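You operate a simulated robot arm through the tools that you are given. There is no shell and no other tool.

You run a simulated robot arm. Do the job below in one go: nothing can be reset, and whatever is moved stays where it is left.

Task
Put things in order on the setting bench. At the end: the reference leak from the setting bench is on the blanking plate; the white filter from the setting bench stands on top of the silver plain strip; the port bung from the setting bench stands where the white filter stood; the orange plug stands on top of the yellow wheel; whatever was shut is shut again. Leave all else as you found it, and nothing knocked over.
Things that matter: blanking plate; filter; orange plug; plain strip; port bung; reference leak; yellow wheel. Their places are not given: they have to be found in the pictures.

The check looks at the end state, three seconds after you hand in, the way a careful person would. Anything else that was tipped, shoved, dropped, spilled or broken makes it a failure.

Robot
A 7-joint arm with a two-finger parallel gripper, fixed in place. Base frame: the origin is at the foot of the arm, x ahead of it, y to its left, z up; the work surface is at about z = 0. Lengths are in mm, angles in rad, forces in N, time in s.
With the tool pointing down near the work surface it reaches from about 220 to 580 mm from the base axis. Its first joint turns from -1.152 to 1.152 rad. Payload 2.5 kg.
The TCP is the grasp point between the finger pads, 23 mm short of the fingertips. In the tool frame z runs along the fingers and y along their closing line. The gripper opens to 94 mm. The fingers are 38 mm wide and 10 mm thick; the gripper's body (54 by 96 mm) begins 39 mm behind the TCP.
Orientation is that of the tool frame in the base frame, as a unit quaternion [x, y, z, w]. With the fingers straight down and closing along the base's y, the tool's x points along the base's -x, its y along +y and its z along -z.

Tools
- The arm moves only by the tool arm_command. Its argument "moves" is a list of rows, each an object (a shift or turn left out is 0, a gripper value left out holds the last) with "travel": the shift along the base's x, y, z in mm, a list of three; "angular": the turn, a rotation vector about the base's x, y, z in rad, a list of three; "hand": the gripper command, from -1 (fully open) to 1 (shut), values between in proportion. In form: [{"travel": [dx, dy, dz], "angular": [rx, ry, rz], "hand": hand}, ...]. A call has 1 to 20 rows; each row shifts and turns the commanded pose from where the row before left it. Rows are played at 5 a second. More than 50 mm and 0.15 rad between two rows, or a gripper value outside its range, and nothing of the call is played. A pose out of reach is approached as far as the arm can. The call stops where the force on the tool passes 40 N (or 10 N more than at its start, if that is more) or the arm is blocked; 0.2 s more then pass. Each finger travels about 108 mm/s and halts on what it meets, pressing with about 36 N; the grip force reading is that of the motor and also rises with nothing between the fingers. The clock runs only during rows and for 0.2 s after the last one: add rows that do not move to give the fingers time. It gives the time, the measured TCP pose, the force on the tool (base axes), the opening and the grip force at its end, in the units of the frame above (readings bear some noise), with the torque about the TCP (base axes, N m) and any sound that the robot's microphone picked up.
- Cameras (640 x 400 px; columns grow to the right, rows downward): "scene" is fixed at [129.2, -420.8, 536.9]; the picture's right is [0.70, -0.72, 0.00], its down [-0.44, -0.43, -0.79] and it looks along [0.57, 0.55, -0.61] (base axes); focal length 309 px, centre (320, 200). "wrist" rides on the gripper at [86, 16, -74] in the tool frame; the picture's right is [-0.18, 0.98, 0.00], its down [-0.58, -0.11, -0.81] and it looks along [-0.79, -0.15, 0.59] (tool axes); focal length 243 px, centre (320, 200).
- grab_frame(camera): a new picture of that camera. The clock stands still meanwhile.
- point_at(camera, pixels): for up to 12 pixels [column, row] of the newest picture of that camera ("zoom" is the newest enlarged one), the place [x, y, z] in the base frame of the surface seen there, good to about 3 mm. The clock stands still meanwhile.
- enlarge(camera, box): a new picture of the part [left, top, right, bottom] of that camera's present view, enlarged. The clock stands still meanwhile.
- sign_off(): hands the job in; it is judged then, once.

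Leave the gripper open and the arm clear of the work at the hand-in unless told otherwise.

The tools are called after ">>>" as name(argument=value, ...) on one line, values as JSON. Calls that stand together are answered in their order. arm_command: Moves the arm, as the interface text tells. Its arguments: {"type":"object","properties":{"moves":{"type":"array"}},"required":["moves"]} The other tools are called the same way: grab_frame (camera) takes a picture; point_at (camera, pixels) gives the place of the surface under pixels of a picture; enlarge (camera, box) takes an enlarged picture of a part of a camera's view; sign_off () hands the job in.

At the start:

```text
t: 0.0
ee_pos: [454.5, -19.6, 325.3]
tool_rot: [0.0, 1.0, 0.0, -0.001]
force: [-1.1, 0.0, 0.1]
torque: [0.02, -0.03, 0.01]
gripper_width: 94.1
grasp_force: 0.0
```

scene: 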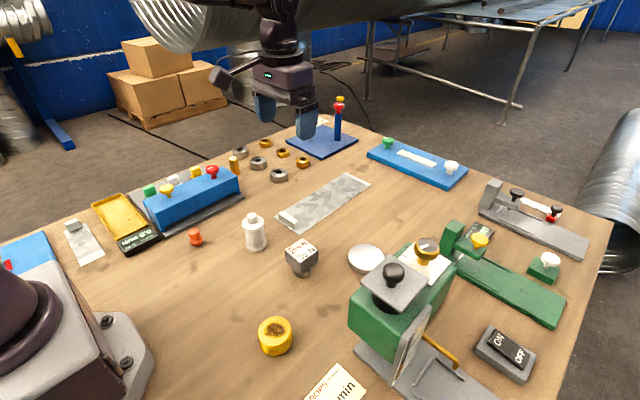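
wrist: 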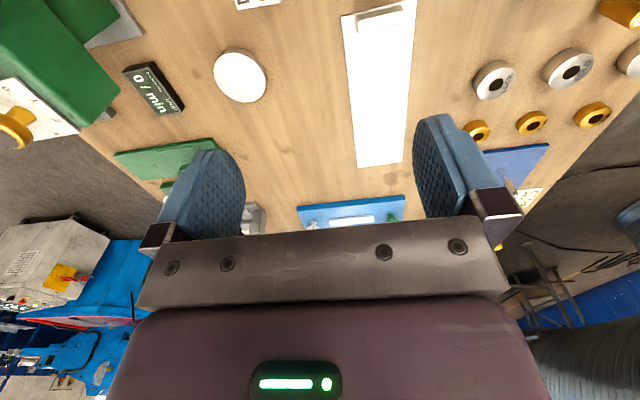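

I see a crowded bench from the scene camera. First I want enlarged views of its parts, to find out which thing is which: the left part, the middle part, and the right part.

>>> enlarge(camera="scene", box=[0, 130, 240, 280])

>>> enlarge(camera="scene", box=[220, 90, 420, 215])

>>> enlarge(camera="scene", box=[170, 200, 410, 350])

>>> enlarge(camera="scene", box=[340, 130, 620, 305])

>>> enlarge(camera="scene", box=[300, 225, 580, 400])

```text
2.67 times, centred on (120, 205) of scene
```

zoom: 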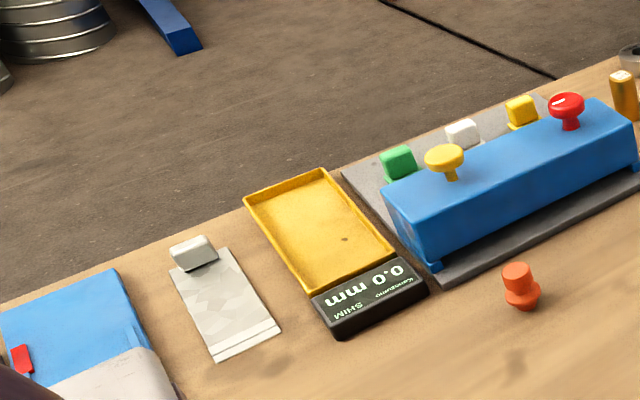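

```text
3.20 times, centred on (320, 152) of scene
```

zoom: 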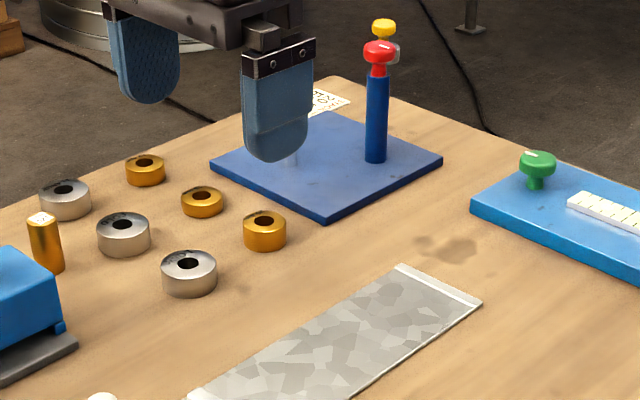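

```text
2.67 times, centred on (290, 275) of scene
```

zoom: 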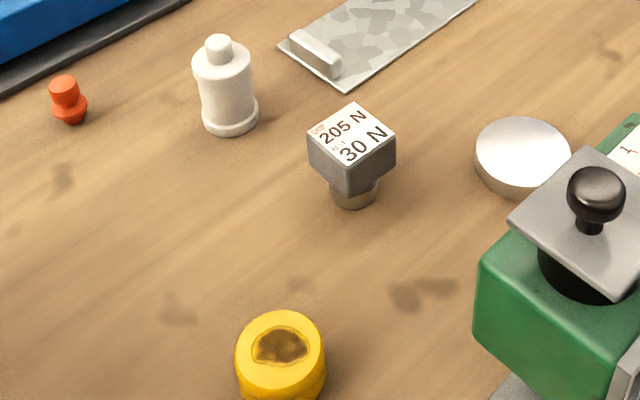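

```text
2.29 times, centred on (480, 218) of scene
```

zoom: 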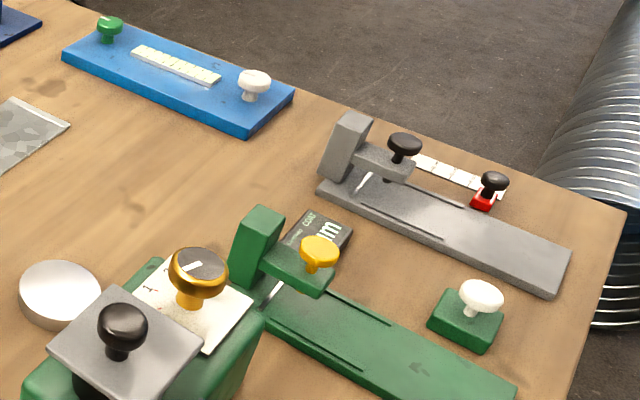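

```text
2.29 times, centred on (440, 312) of scene
```

zoom: 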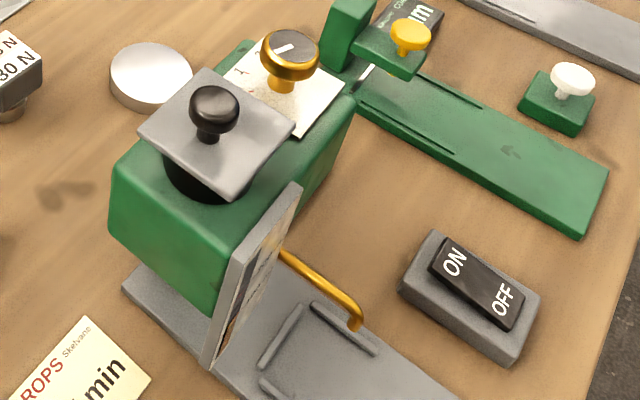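

Several things are still unclear to me (gold cylinder at (235,165), white bottle at (255,232), silver disc at (365,258), grey cube at (302,257)). I next ask for the places of many scene pixels on a fresh frame, and enlarge the wrist view.

>>> grab_frame(camera="scene")

>>> enlarge(camera="wrist", box=[0, 0, 320, 200])

>>> enlarge(camera="wrist", box=[320, 0, 640, 200])

>>> point_at(camera="scene", pixels=[[275, 328], [195, 233], [251, 217], [300, 248], [366, 256], [233, 158], [289, 222], [325, 200], [360, 182], [85, 245], [72, 225], [120, 215]])

>>> point_at(camera="scene", pixels=[[166, 189], [211, 170], [190, 195], [150, 190], [174, 180], [195, 172], [394, 275], [427, 248], [480, 240], [545, 260], [505, 350], [335, 388]])

```text
taken
```

scene: 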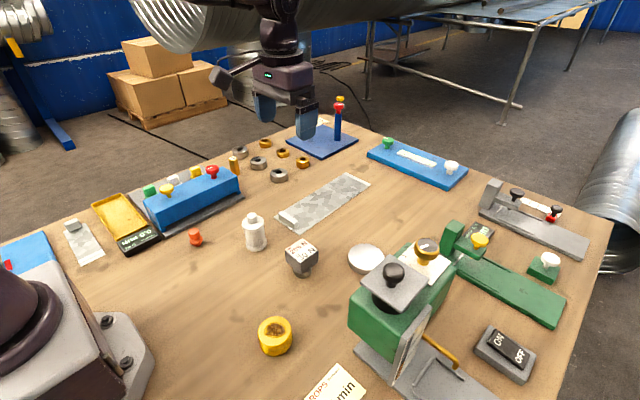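

```text
2.00 times, centred on (160, 100) of wrist
```

zoom: 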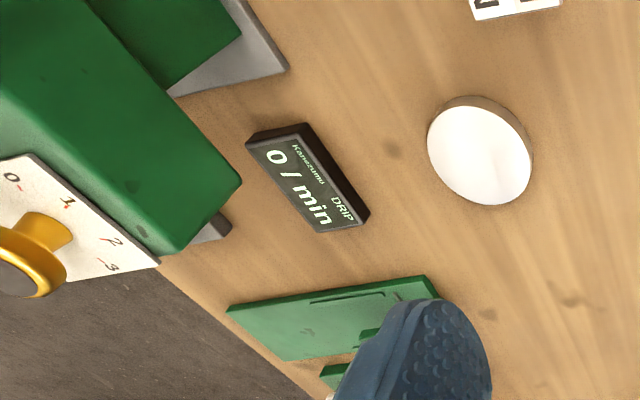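

```text
2.00 times, centred on (480, 100) of wrist
```

zoom: 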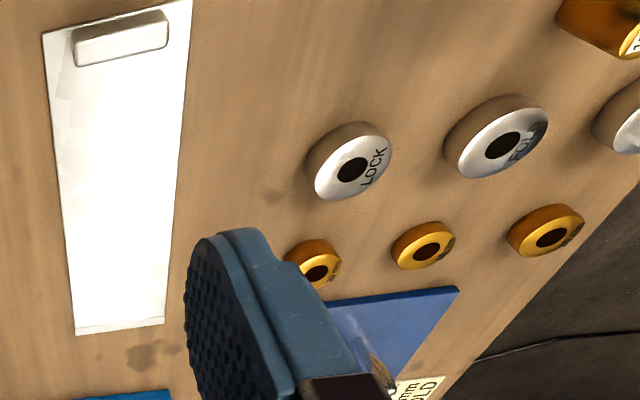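

```text
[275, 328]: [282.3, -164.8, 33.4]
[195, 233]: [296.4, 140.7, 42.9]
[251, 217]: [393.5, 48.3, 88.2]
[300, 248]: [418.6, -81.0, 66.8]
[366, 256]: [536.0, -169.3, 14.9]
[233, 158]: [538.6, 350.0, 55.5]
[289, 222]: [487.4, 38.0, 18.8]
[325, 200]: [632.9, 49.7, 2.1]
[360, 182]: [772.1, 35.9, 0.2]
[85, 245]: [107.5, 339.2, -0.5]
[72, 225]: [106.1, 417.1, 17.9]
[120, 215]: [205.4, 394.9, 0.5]
```

```text
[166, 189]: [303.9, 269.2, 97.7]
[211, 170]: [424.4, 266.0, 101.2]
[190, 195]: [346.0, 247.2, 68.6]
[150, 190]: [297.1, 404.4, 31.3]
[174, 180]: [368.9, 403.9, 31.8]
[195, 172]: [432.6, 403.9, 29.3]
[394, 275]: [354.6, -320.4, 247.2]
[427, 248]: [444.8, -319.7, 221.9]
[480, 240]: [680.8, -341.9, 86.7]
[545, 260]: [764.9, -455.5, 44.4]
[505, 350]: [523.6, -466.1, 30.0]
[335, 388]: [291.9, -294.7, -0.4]
```

The places tell me the bench reaches farther than the arm. I want to read the labels: the cube top at (300,250), the card at (335,385), the card at (320,122), the gold cylinder (235,165), and the left blue thing (25,260).

>>> enlarge(camera="scene", box=[276, 230, 326, 280])

>>> enlarge(camera="scene", box=[300, 350, 380, 400])

>>> enlarge(camera="scene", box=[220, 130, 300, 190])

>>> enlarge(camera="scene", box=[290, 90, 360, 160])

>>> enlarge(camera="scene", box=[0, 210, 120, 300])

>>> enlarge(camera="scene", box=[340, 230, 460, 400])

```text
8.00 times, centred on (301, 255) of scene
```

zoom: 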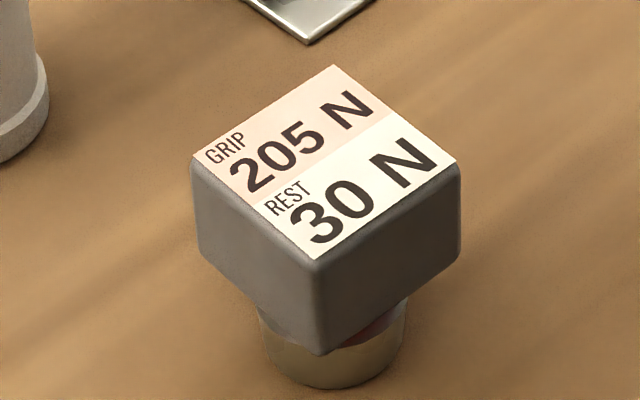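

```text
8.00 times, centred on (340, 375) of scene
```

zoom: 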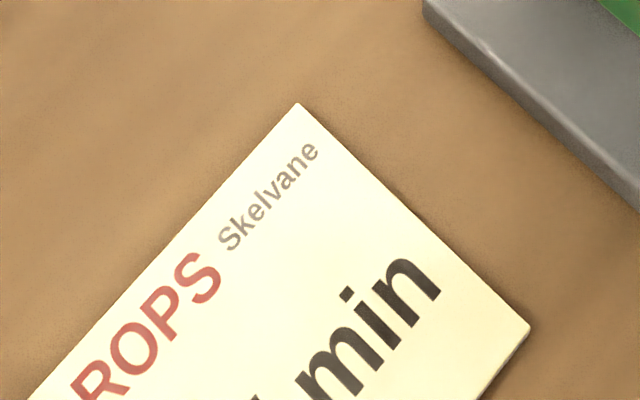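

```text
6.67 times, centred on (260, 160) of scene
```

zoom: 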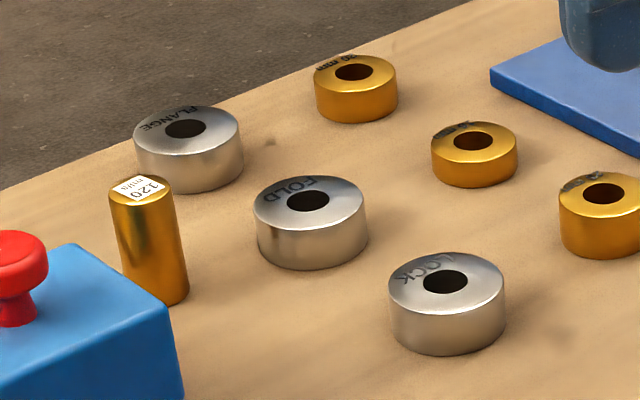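

```text
5.71 times, centred on (325, 125) of scene
```

zoom: 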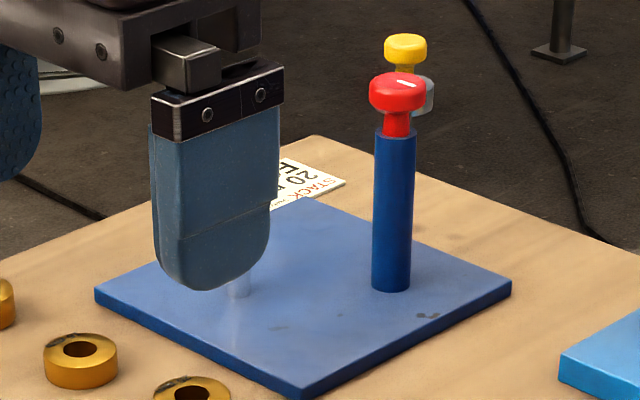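

```text
4.44 times, centred on (60, 255) of scene
```

zoom: 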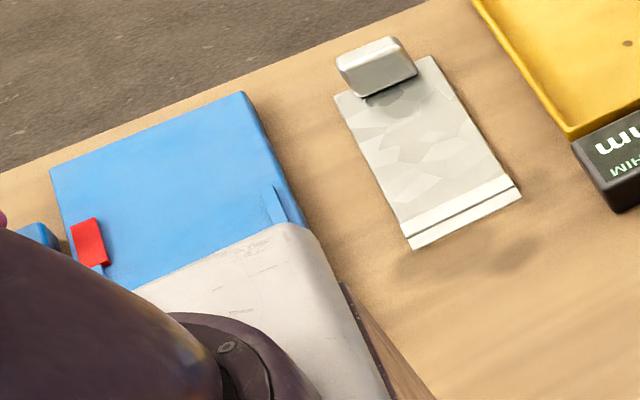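

```text
2.35 times, centred on (400, 315) of scene
```

zoom: 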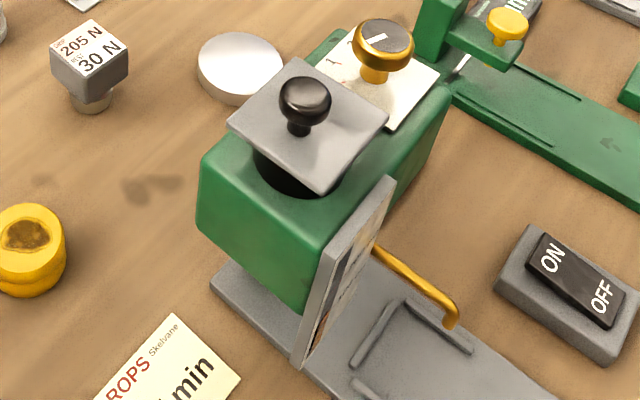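

The cube reads "GRIP 205 N / REST 30 N". I still need to tell which things are the port bung and the reference leak and what is shut. I move the arm back toward the base (x from 454 to about 300), keeping it high, to get a wider wrist view.

>>> arm_command(moves=[{"travel": [-40, 5, 10]}, {"travel": [-40, 5, 10]}, {"travel": [-40, 5, 10]}, {"travel": [-30, 5, 0]}, {"travel": [0, 0, 0]}])

>>> grab_frame(camera="wrist")

>>> grab_frame(camera="scene")

```text
t: 1.2
ee_pos: [304.3, 1.7, 353.3]
tool_rot: [0.0, 1.0, 0.001, 0.0]
force: [-0.1, 0.1, 0.6]
torque: [-0.01, -0.02, 0.0]
gripper_width: 94.0
grasp_force: 0.0
```

```text
taken
```

wrist: 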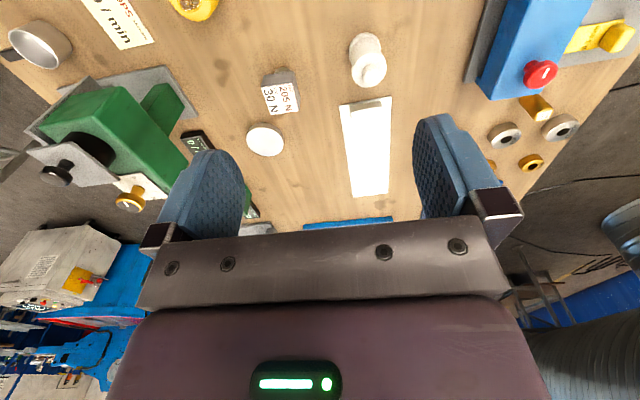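

```text
taken
```

scene: 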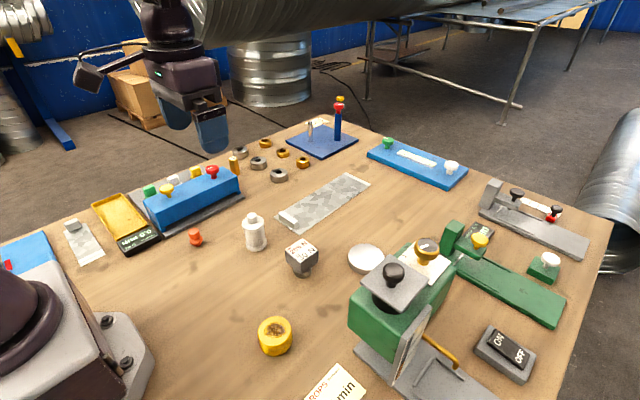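

In the wrist view (which is upside down) I notice a silver cup at (40,45) that the scene camera does not see. I enlarge several regions.

>>> enlarge(camera="wrist", box=[0, 0, 200, 125])

>>> enlarge(camera="wrist", box=[440, 0, 640, 125])

>>> enlarge(camera="wrist", box=[220, 10, 420, 135])

```text
3.20 times, centred on (100, 62) of wrist
```

zoom: 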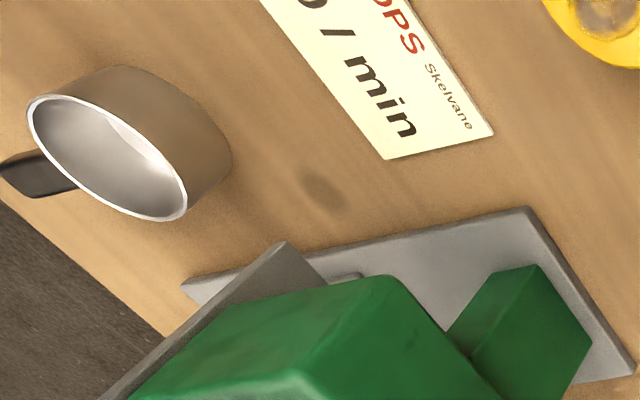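

```text
3.20 times, centred on (540, 62) of wrist
```

zoom: 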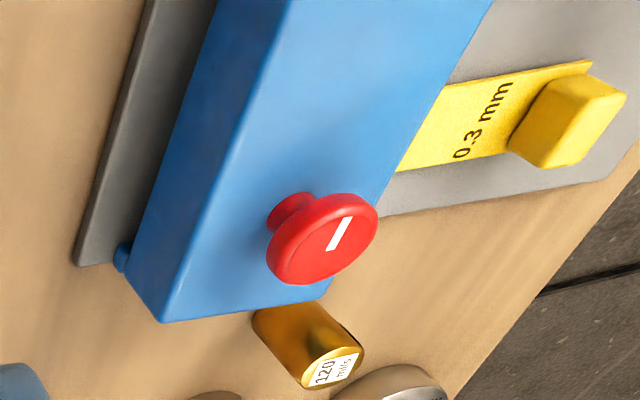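

```text
3.20 times, centred on (320, 72) of wrist
```

zoom: 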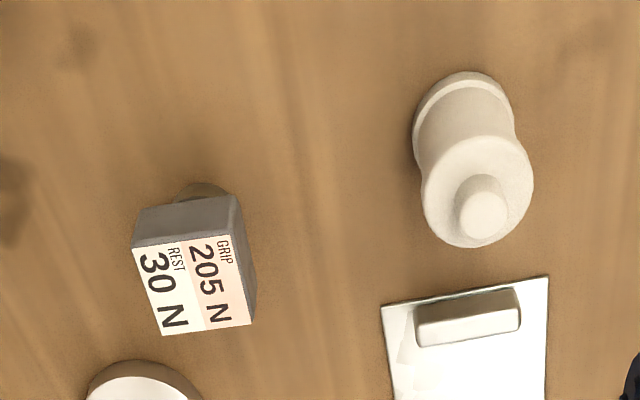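

The blue box looks like a shim gauge (a yellow strip reads "0.3 mm"), and the far-left silver strip looks similar to a shim with a handle. I want a closer look at the left side: I turn the tool to the left while moving to about (220, 130).

>>> arm_command(moves=[{"travel": [-15, 20, 0], "angular": [0, 0, 0.14]}, {"travel": [-15, 20, 0], "angular": [0, 0, 0.14]}, {"travel": [-15, 20, 0], "angular": [0, 0, 0.14]}, {"travel": [-15, 20, 0], "angular": [0, 0, 0.14]}, {"travel": [-10, 20, 0], "angular": [0, 0, 0.14]}, {"travel": [0, 0, 0], "angular": [0, 0, 0.14]}, {"travel": [0, 0, 0], "angular": [0, 0, 0.14]}, {"travel": [0, 0, 0]}])

>>> grab_frame(camera="wrist")

```text
t: 3.0
ee_pos: [235.2, 99.4, 354.7]
tool_rot: [-0.472, 0.881, 0.0, 0.0]
force: [0.1, -0.3, -1.0]
torque: [0.01, -0.01, 0.02]
gripper_width: 94.0
grasp_force: 0.0
```

```text
taken
```

wrist: 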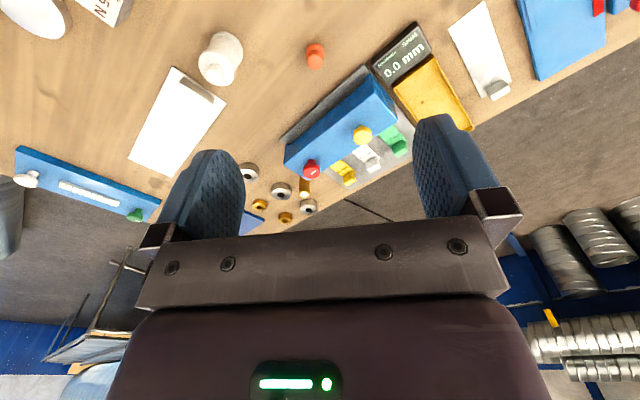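

>>> enlarge(camera="wrist", box=[440, 0, 640, 125])

>>> enlarge(camera="wrist", box=[260, 40, 460, 165])

>>> enlarge(camera="wrist", box=[100, 20, 260, 180])

>>> point_at(camera="wrist", pixels=[[496, 88], [480, 10], [455, 30], [505, 75], [555, 40], [605, 10], [315, 50], [222, 60], [178, 75], [205, 90], [140, 160], [190, 170]])

```text
3.20 times, centred on (540, 62) of wrist
```

zoom: 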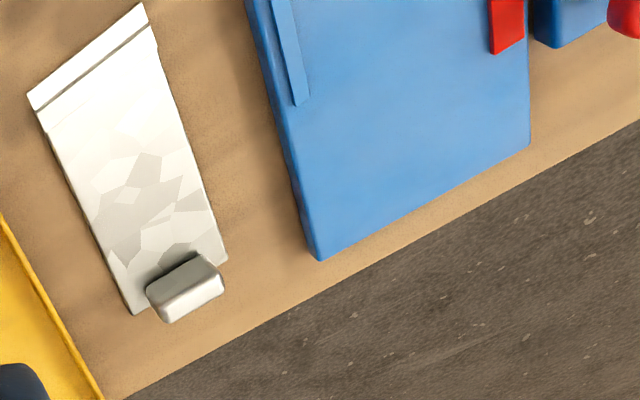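

```text
3.20 times, centred on (360, 102) of wrist
```

zoom: 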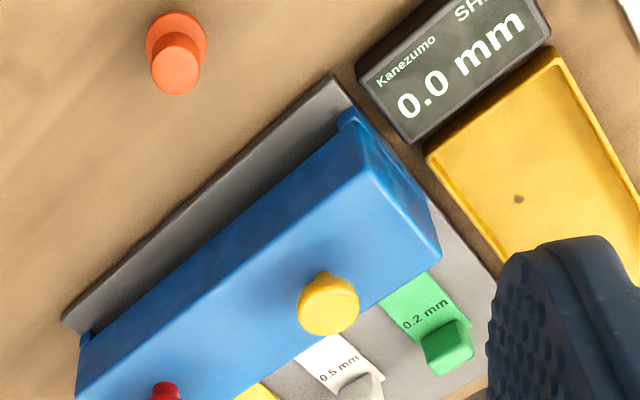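

```text
2.50 times, centred on (180, 100) of wrist
```

zoom: 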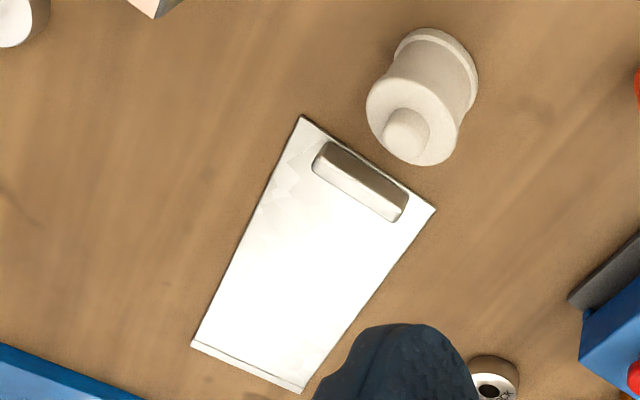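

```text
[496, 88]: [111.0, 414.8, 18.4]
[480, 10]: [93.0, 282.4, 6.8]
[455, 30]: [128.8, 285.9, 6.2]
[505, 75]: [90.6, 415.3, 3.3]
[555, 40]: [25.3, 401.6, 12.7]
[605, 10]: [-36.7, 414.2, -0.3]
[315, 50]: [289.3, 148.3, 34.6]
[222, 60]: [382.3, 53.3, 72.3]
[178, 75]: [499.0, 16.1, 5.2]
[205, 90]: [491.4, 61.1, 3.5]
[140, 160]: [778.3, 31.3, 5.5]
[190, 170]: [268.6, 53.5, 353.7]
```

The left silver strip sits at (83..130, 280..415), the middle one at (490..775, 16..61). Both are bare. The port bung and the reference leak are not clear yet. I turn the tool back and come closer over the middle strip to inspect it, the cube and the disc (staying above z = 220, clear of everything).

>>> arm_command(moves=[{"travel": [20, -10, 0], "angular": [0, 0, -0.14]}, {"travel": [20, -15, 0], "angular": [0, 0, -0.14]}, {"travel": [20, -15, -20], "angular": [0, 0, -0.14]}, {"travel": [20, -15, -20], "angular": [0, 0, -0.14]}, {"travel": [20, -15, -20], "angular": [0, 0, -0.14]}, {"travel": [20, -15, -20], "angular": [0, 0, -0.14]}, {"travel": [20, -15, -20], "angular": [0, 0, -0.14]}, {"travel": [0, 0, 0]}])

>>> grab_frame(camera="wrist")

```text
t: 4.8
ee_pos: [375.1, 1.2, 256.1]
tool_rot: [0.001, 1.0, 0.0, 0.0]
force: [0.7, -0.5, 0.4]
torque: [0.01, -0.03, -0.01]
gripper_width: 94.2
grasp_force: 0.1
```

```text
taken
```

wrist: 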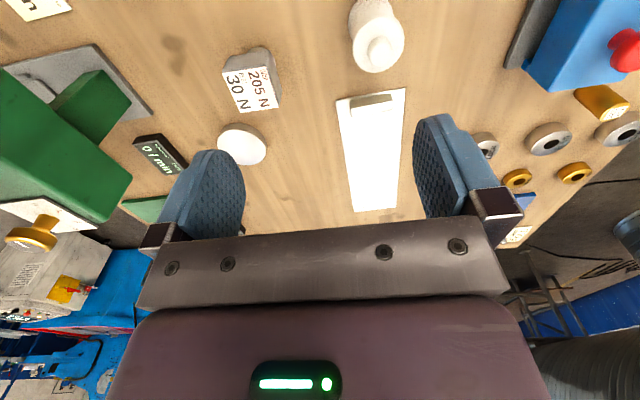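

>>> enlarge(camera="wrist", box=[200, 30, 300, 170])

>>> enlarge(camera="wrist", box=[310, 0, 430, 215])

>>> enlarge(camera="wrist", box=[0, 30, 200, 250])

>>> point_at(camera="wrist", pixels=[[340, 100], [403, 90], [355, 210], [395, 207], [371, 100], [352, 104], [391, 97], [371, 150], [223, 140], [264, 150], [243, 130], [243, 162]])

```text
2.86 times, centred on (250, 100) of wrist
```

zoom: 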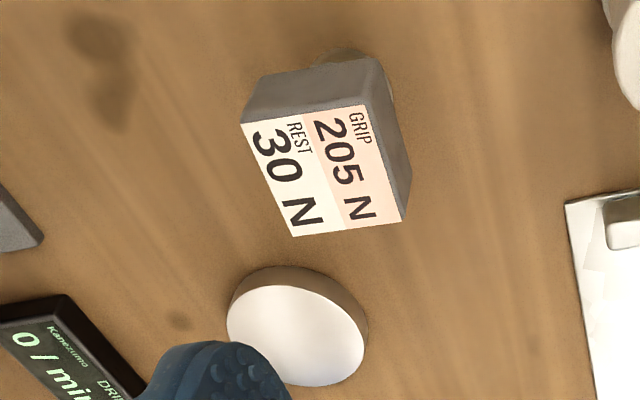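

```text
1.86 times, centred on (370, 108) of wrist
```

zoom: 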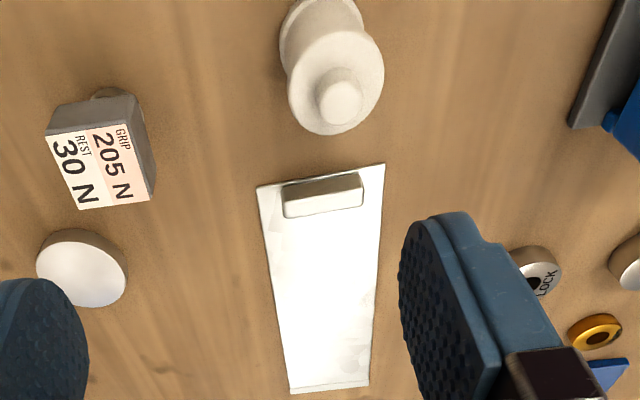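

```text
1.82 times, centred on (100, 140) of wrist
```

zoom: 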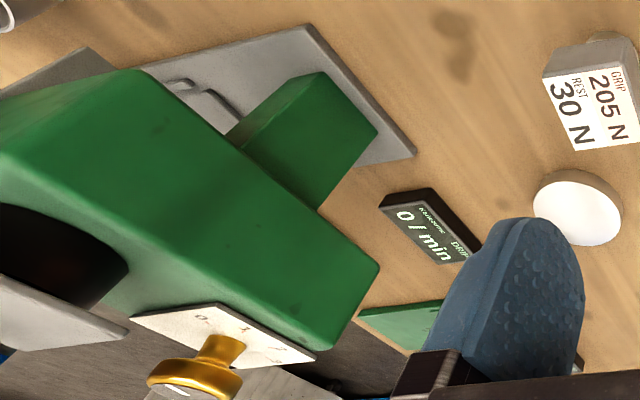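

```text
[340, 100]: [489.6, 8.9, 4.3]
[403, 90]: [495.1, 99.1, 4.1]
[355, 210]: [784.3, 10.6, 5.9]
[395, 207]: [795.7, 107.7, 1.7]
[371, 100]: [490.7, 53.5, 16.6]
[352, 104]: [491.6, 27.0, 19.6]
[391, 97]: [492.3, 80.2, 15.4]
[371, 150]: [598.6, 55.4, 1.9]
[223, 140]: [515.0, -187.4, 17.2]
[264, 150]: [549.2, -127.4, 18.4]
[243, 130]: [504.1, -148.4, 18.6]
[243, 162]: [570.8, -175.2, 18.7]
```

The middle strip spans x 490..790, y 8..102, with a low bar at its near end; the disc top is about z 17, centred near (535,-160). The cube on a stub looks like the fragile reference leak, the disc like the blanking plate, but I have not seen a port bung. I turn to the right side to look at the near right corner, where the cup is.

>>> arm_command(moves=[{"travel": [-30, -10, 20], "angular": [0, 0, -0.14]}, {"travel": [-30, -15, 20], "angular": [0, 0, -0.14]}, {"travel": [-30, -15, 20], "angular": [0, 0, -0.14]}, {"travel": [-30, -15, 20], "angular": [0, 0, -0.14]}, {"travel": [-20, -15, 20], "angular": [0, 0, -0.14]}, {"travel": [0, -10, 0], "angular": [0, 0, -0.14]}, {"travel": [0, -10, 0], "angular": [0, 0, -0.14]}, {"travel": [0, 0, 0], "angular": [0, 0, -0.14]}, {"travel": [0, 0, 0], "angular": [0, 0, -0.14]}, {"travel": [0, 0, 0]}])

>>> grab_frame(camera="wrist")

>>> grab_frame(camera="scene")

```text
t: 7.0
ee_pos: [234.2, -88.6, 353.4]
tool_rot: [0.59, 0.808, 0.0, 0.0]
force: [0.3, -1.0, -0.8]
torque: [-0.02, -0.02, -0.01]
gripper_width: 94.0
grasp_force: 0.1
```

```text
taken
```

wrist: 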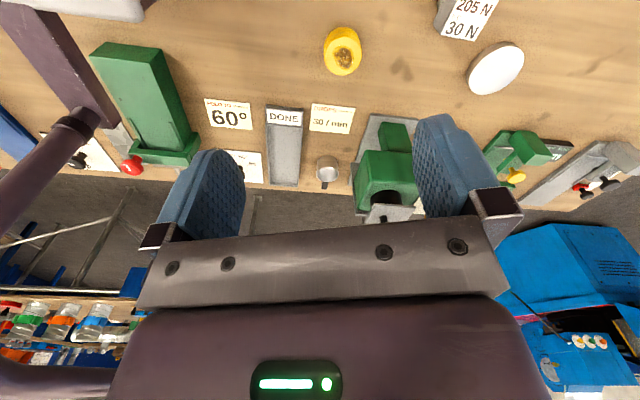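

```text
taken
```

scene: 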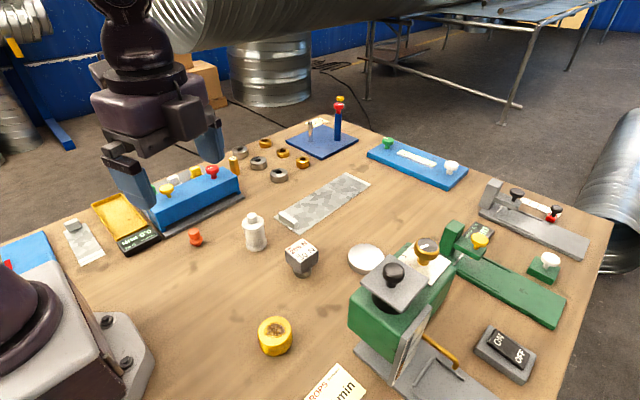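

The right side shows a green box, a red knob, cards "60°", "DONE", "30/min", and a small cup. I enlarge these.

>>> enlarge(camera="wrist", box=[0, 0, 220, 190])

>>> enlarge(camera="wrist", box=[190, 80, 370, 200])

>>> enlarge(camera="wrist", box=[310, 0, 530, 120])

>>> point_at(camera="wrist", pixels=[[125, 60], [165, 145], [132, 165], [228, 115], [284, 120], [284, 170], [327, 165], [330, 118], [342, 55], [380, 165], [385, 190], [360, 190]])

```text
2.11 times, centred on (110, 95) of wrist
```

zoom: 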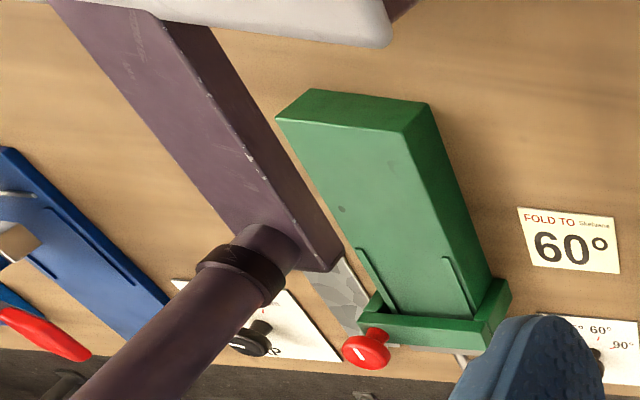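

```text
3.33 times, centred on (280, 140) of wrist
```

zoom: 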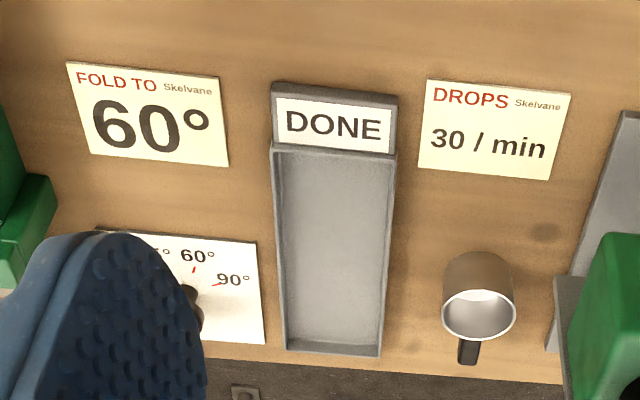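

```text
2.91 times, centred on (420, 60) of wrist
```

zoom: 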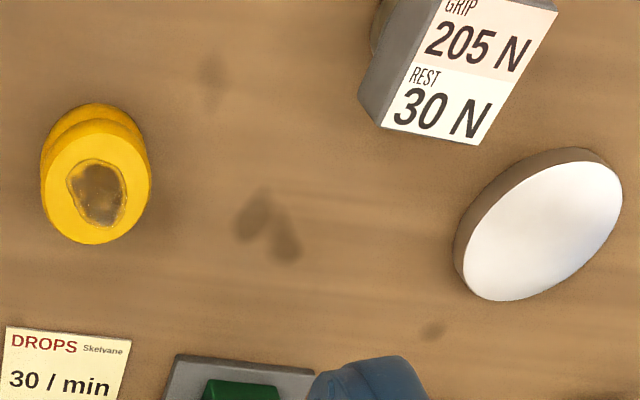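

```text
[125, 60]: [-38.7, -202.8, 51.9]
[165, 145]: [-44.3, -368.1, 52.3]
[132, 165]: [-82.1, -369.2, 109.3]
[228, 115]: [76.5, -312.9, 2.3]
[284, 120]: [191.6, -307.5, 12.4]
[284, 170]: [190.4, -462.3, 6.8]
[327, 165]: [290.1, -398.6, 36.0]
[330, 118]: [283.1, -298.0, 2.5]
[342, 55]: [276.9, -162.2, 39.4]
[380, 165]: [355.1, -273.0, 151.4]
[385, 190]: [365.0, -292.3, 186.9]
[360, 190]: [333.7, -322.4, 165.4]
```

The bench has many other stations (fold, drops, stack). I still want to know what lies beneath the grey cube, and how the disc and filter look from the side. I turn the tool back and tilt it so that the wrist camera looks flatter, from the near side at a low height, well away from the things.

>>> arm_command(moves=[{"travel": [0, 0, -15], "angular": [0, 0, 0.14]}, {"travel": [0, 0, -15], "angular": [0, 0, 0.14]}, {"travel": [0, 0, -15], "angular": [0, 0, 0.14]}, {"travel": [5, 0, -15], "angular": [0, 0, 0.14]}, {"travel": [5, 0, -15], "angular": [0, 0, 0.14]}, {"travel": [5, 0, -15], "angular": [0, 0, 0.14]}, {"travel": [5, 0, -15], "angular": [0, 0, 0.14]}, {"travel": [5, 0, -15], "angular": [0, 0, 0.14]}, {"travel": [5, 0, -10], "angular": [0, 0, 0.14]}, {"travel": [5, 0, -10], "angular": [0, -0.14, 0]}, {"travel": [5, 0, -10], "angular": [0, -0.14, 0]}, {"travel": [5, 0, -10], "angular": [0, -0.14, 0]}, {"travel": [5, 0, -10], "angular": [0, -0.14, 0]}, {"travel": [0, 0, 0]}])

>>> grab_frame(camera="wrist")

```text
t: 10.0
ee_pos: [285.0, -82.1, 191.3]
tool_rot: [-0.005, 0.975, 0.02, 0.22]
force: [0.2, 0.8, 0.1]
torque: [0.0, -0.03, -0.01]
gripper_width: 93.9
grasp_force: 0.1
out of reach, approached as far as the arm can: row 13
```

```text
taken
```

wrist: 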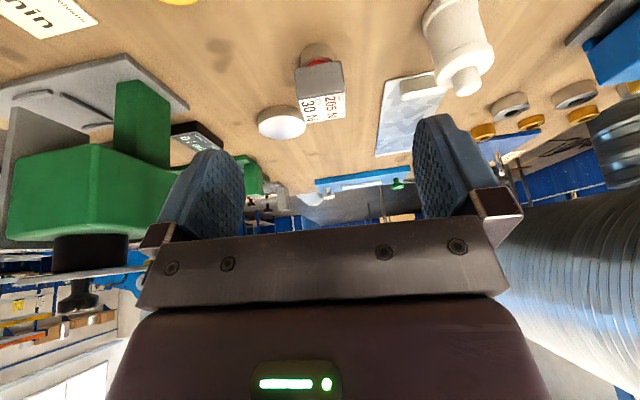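

The flatter view shows a red part under the cube at (318,62). I enlarge the cube, the disc, the filter with the strip, and the drip machine.

>>> enlarge(camera="wrist", box=[270, 30, 370, 140])

>>> enlarge(camera="wrist", box=[370, 0, 530, 160])

>>> enlarge(camera="wrist", box=[0, 50, 220, 330])

```text
3.64 times, centred on (320, 85) of wrist
```

zoom: 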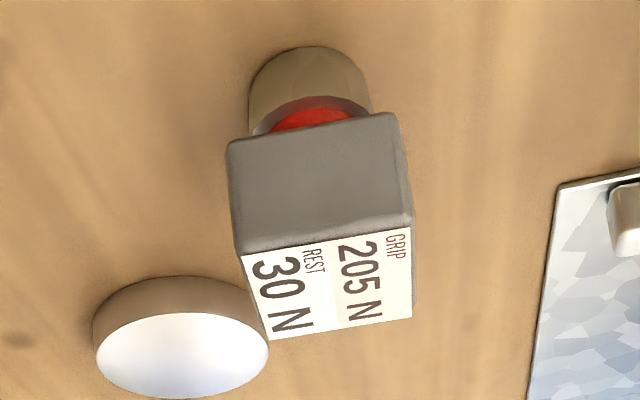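

```text
2.50 times, centred on (450, 80) of wrist
```

zoom: 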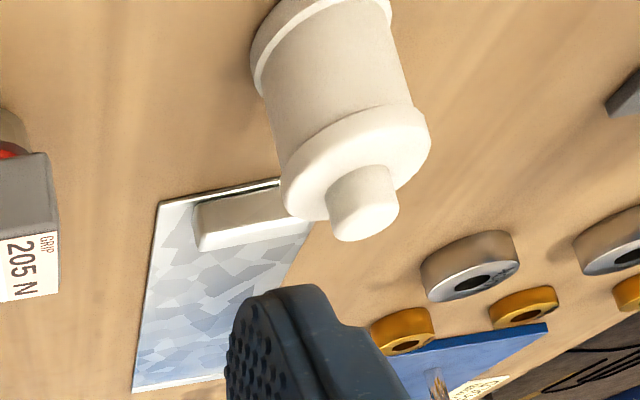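

```text
1.43 times, centred on (110, 190) of wrist
```

zoom: 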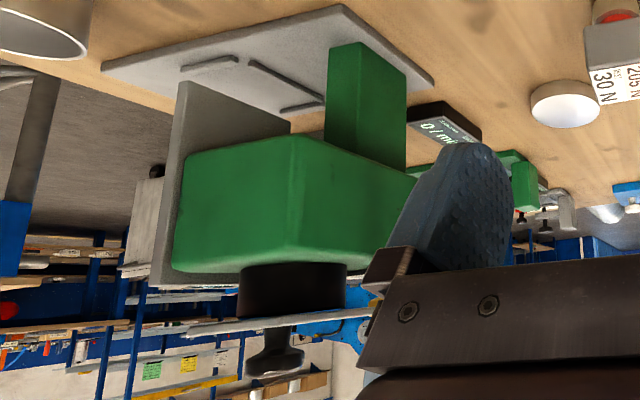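

Under the cube there is a short metal cup with something red in its mouth. I enlarge this more strongly and take some heights.

>>> enlarge(camera="wrist", box=[296, 38, 346, 78])

>>> point_at(camera="zoom", pixels=[[280, 130], [280, 200], [180, 160], [400, 170], [270, 270], [270, 240], [300, 330], [120, 330], [450, 300], [200, 230], [350, 230], [280, 90]])

```text
10.00 times, centred on (321, 58) of wrist
```

zoom: 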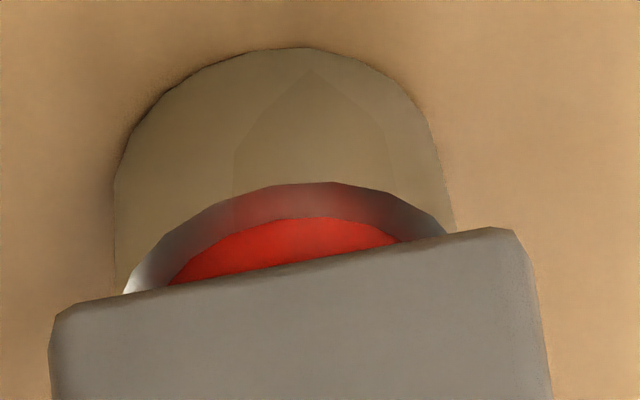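

```text
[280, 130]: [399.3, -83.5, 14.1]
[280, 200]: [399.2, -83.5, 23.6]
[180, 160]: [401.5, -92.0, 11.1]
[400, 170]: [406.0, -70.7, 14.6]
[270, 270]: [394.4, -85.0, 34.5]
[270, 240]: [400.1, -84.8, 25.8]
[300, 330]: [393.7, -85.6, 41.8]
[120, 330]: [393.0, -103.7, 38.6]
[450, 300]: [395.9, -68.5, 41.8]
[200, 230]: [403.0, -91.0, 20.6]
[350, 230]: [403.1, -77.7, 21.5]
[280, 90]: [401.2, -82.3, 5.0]
```

The red part seems to be between the cup and the block. I now enlarge the yellow wheel, the orange plug and the filter in the scene view very strongly, plus the cube again from the scene side.

>>> enlarge(camera="scene", box=[250, 308, 300, 362])

>>> enlarge(camera="scene", box=[180, 220, 212, 252])

>>> enlarge(camera="scene", box=[235, 205, 275, 255])

>>> enlarge(camera="scene", box=[284, 254, 324, 284])

>>> enlarge(camera="scene", box=[340, 235, 400, 285])

>>> enlarge(camera="scene", box=[270, 165, 380, 240])

```text
7.41 times, centred on (275, 335) of scene
```

zoom: 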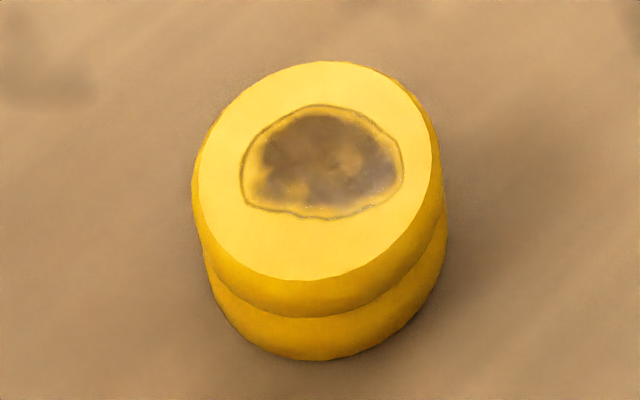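

```text
12.50 times, centred on (196, 236) of scene
```

zoom: 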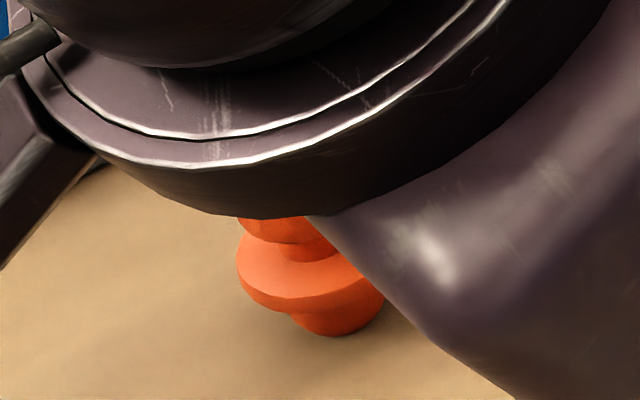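

```text
8.00 times, centred on (255, 230) of scene
```

zoom: 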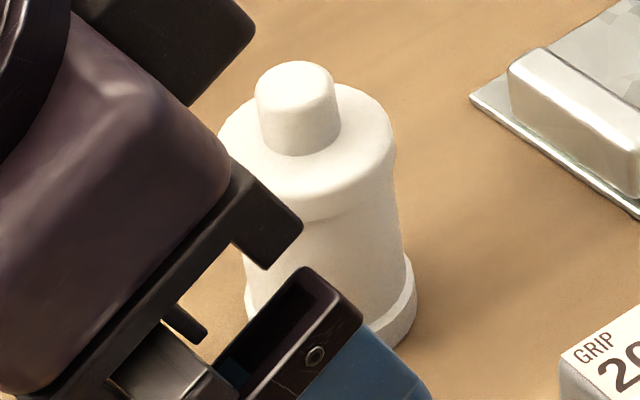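

```text
13.33 times, centred on (304, 269) of scene
```

zoom: 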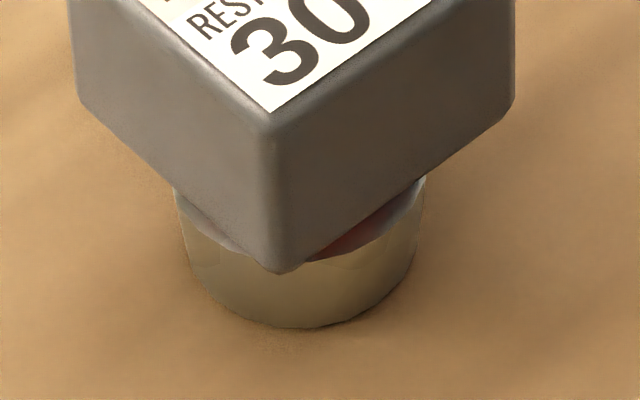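

```text
8.00 times, centred on (370, 260) of scene
```

zoom: 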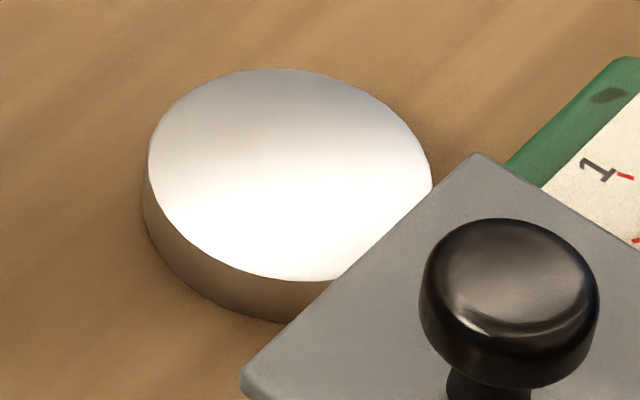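

```text
5.33 times, centred on (325, 202) of scene
```

zoom: 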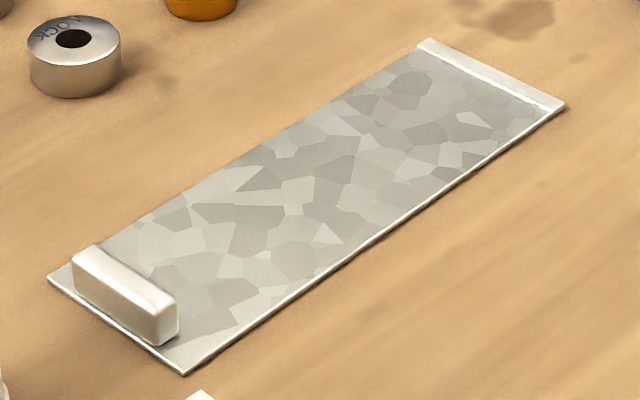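

The wheel is a grooved wheel with a stain, the plug is orange with a collar, and the block sits on a chamfered metal cylinder with red in between. To find out whether block and cylinder are one body, I want its exact place and turn. I move the arm up and away so that it does not hide things, then measure block, filter, plug, wheel and disc.

>>> arm_command(moves=[{"travel": [-5, 0, 20], "angular": [0, 0.14, 0]}, {"travel": [-5, 0, 20], "angular": [0, 0.14, 0]}, {"travel": [-5, 0, 20], "angular": [0, 0.14, 0]}, {"travel": [-5, 0, 20], "angular": [0, 0, 0]}, {"travel": [0, 40, 30]}, {"travel": [0, 40, 30]}, {"travel": [0, 40, 30]}, {"travel": [0, 0, 0]}])

>>> grab_frame(camera="scene")

>>> grab_frame(camera="wrist")

```text
t: 11.8
ee_pos: [268.7, 39.0, 355.6]
tool_rot: [-0.004, 0.998, 0.033, 0.054]
force: [0.1, -0.4, -0.4]
torque: [-0.02, 0.0, 0.0]
gripper_width: 93.8
grasp_force: 0.1
out of reach, approached as far as the arm can: row 1
```

```text
taken
```

scene: 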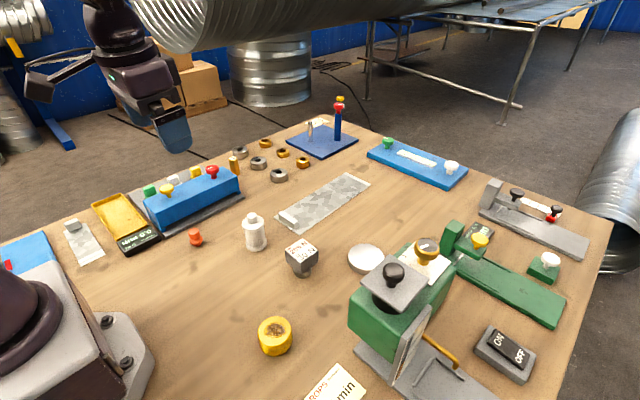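

```text
taken
```

wrist: 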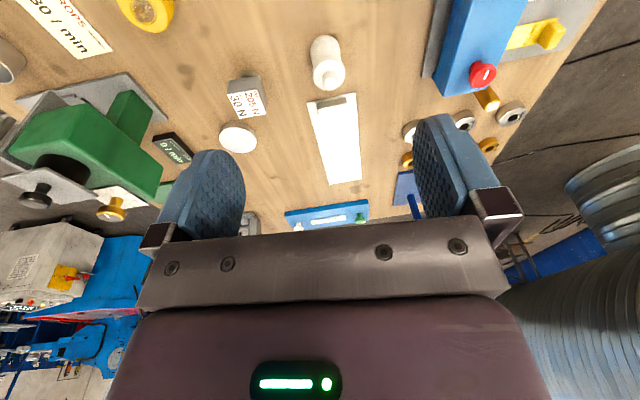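

The tool is slightly tilted (about 0.066 about x, -0.108 about y); I will straighten it later. Now I measure the block's top corners in an enlarged scene view.

>>> enlarge(camera="scene", box=[276, 230, 326, 280])

>>> point_at(camera="zoom", pixels=[[333, 72], [452, 160], [315, 250], [200, 160], [325, 160], [195, 230], [320, 340], [458, 230], [330, 375], [280, 350], [390, 340], [250, 250]])

```text
8.00 times, centred on (301, 255) of scene
```

zoom: 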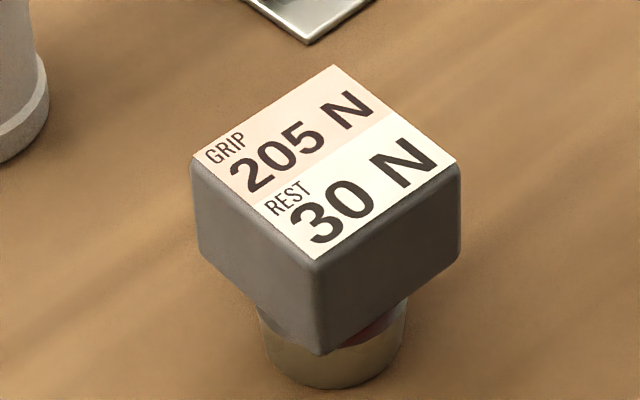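

```text
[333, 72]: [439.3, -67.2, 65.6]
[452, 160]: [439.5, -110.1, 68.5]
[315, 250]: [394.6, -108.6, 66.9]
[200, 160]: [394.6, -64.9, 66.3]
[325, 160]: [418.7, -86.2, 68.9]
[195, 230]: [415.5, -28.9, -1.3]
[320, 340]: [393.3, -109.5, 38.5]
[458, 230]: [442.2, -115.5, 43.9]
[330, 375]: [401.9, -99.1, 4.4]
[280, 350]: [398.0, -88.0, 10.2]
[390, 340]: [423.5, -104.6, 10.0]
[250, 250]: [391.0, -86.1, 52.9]
```

The block is square and nearly aligned with the base axes: x 391..443, y -112..-62, z about 35..67, over a thin cylinder. I will straighten the tool and go above it at z = 200.

>>> arm_command(moves=[{"travel": [30, -25, -30], "angular": [-0.066, 0.108, -0.008]}, {"travel": [30, -25, -30]}, {"travel": [30, -25, -30]}, {"travel": [30, -25, -30]}, {"travel": [28, -26, -35]}, {"travel": [0, 0, 0]}])

>>> grab_frame(camera="wrist")

```text
refused: row 5 steps farther than a row can; nothing moved
```

```text
taken
```

wrist: 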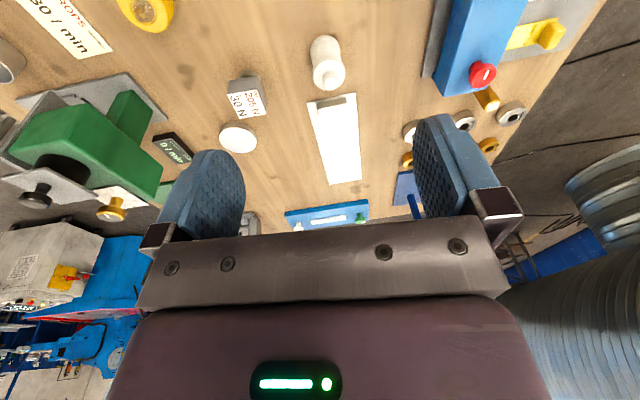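

The last row was longer than 50 mm, so nothing moved. I repeat it with smaller steps.

>>> arm_command(moves=[{"travel": [25, -21, -26], "angular": [-0.066, 0.108, -0.008]}, {"travel": [25, -21, -26]}, {"travel": [25, -21, -26]}, {"travel": [25, -21, -26]}, {"travel": [25, -21, -26]}, {"travel": [23, -21, -26]}, {"travel": [0, 0, 0]}])

>>> grab_frame(camera="wrist")

>>> grab_frame(camera="scene")

```text
t: 13.4
ee_pos: [419.9, -83.8, 197.9]
tool_rot: [0.0, 1.0, 0.0, 0.0]
force: [-0.3, -0.3, 0.1]
torque: [0.02, 0.0, 0.02]
gripper_width: 93.9
grasp_force: 0.1
```

```text
taken
```

wrist: 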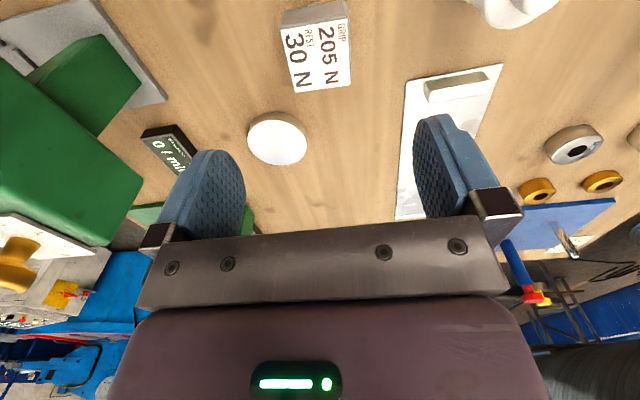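

```text
taken
```

scene: 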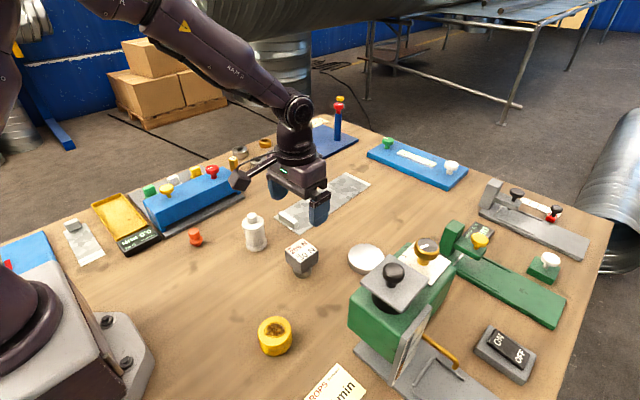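

The tool is straight down above the block at (420,-84,198). I shift by (-3,-4) to its centre (417,-88) and go down to z about 52 so the pads meet the block's sides, checking before closing.

>>> arm_command(moves=[{"travel": [-3, -4, -40], "hand": -1}, {"travel": [0, 0, -40]}, {"travel": [0, 0, -30]}, {"travel": [0, 0, -20]}, {"travel": [0, 0, -15]}, {"travel": [0, 0, 0]}])

>>> grab_frame(camera="wrist")

>>> enlarge(camera="scene", box=[250, 190, 350, 290])

```text
t: 14.8
ee_pos: [415.4, -88.1, 53.5]
tool_rot: [-0.001, 1.0, 0.0, 0.001]
force: [0.0, 0.2, -0.3]
torque: [-0.04, 0.01, 0.01]
gripper_width: 94.3
grasp_force: 0.1
```

```text
taken
```

wrist: 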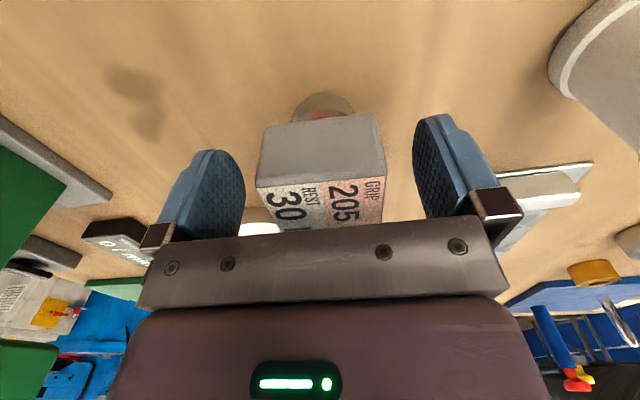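

```text
4.00 times, centred on (300, 240) of scene
```

zoom: 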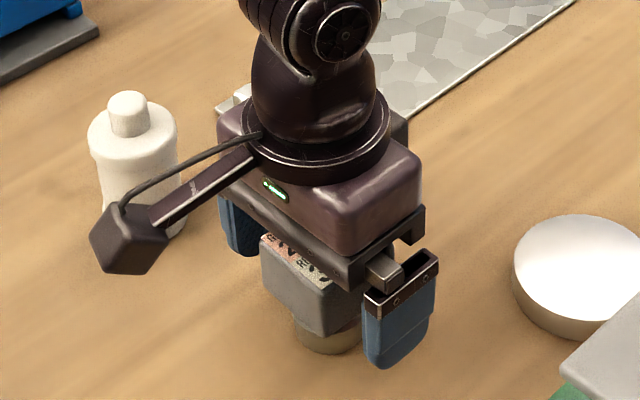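

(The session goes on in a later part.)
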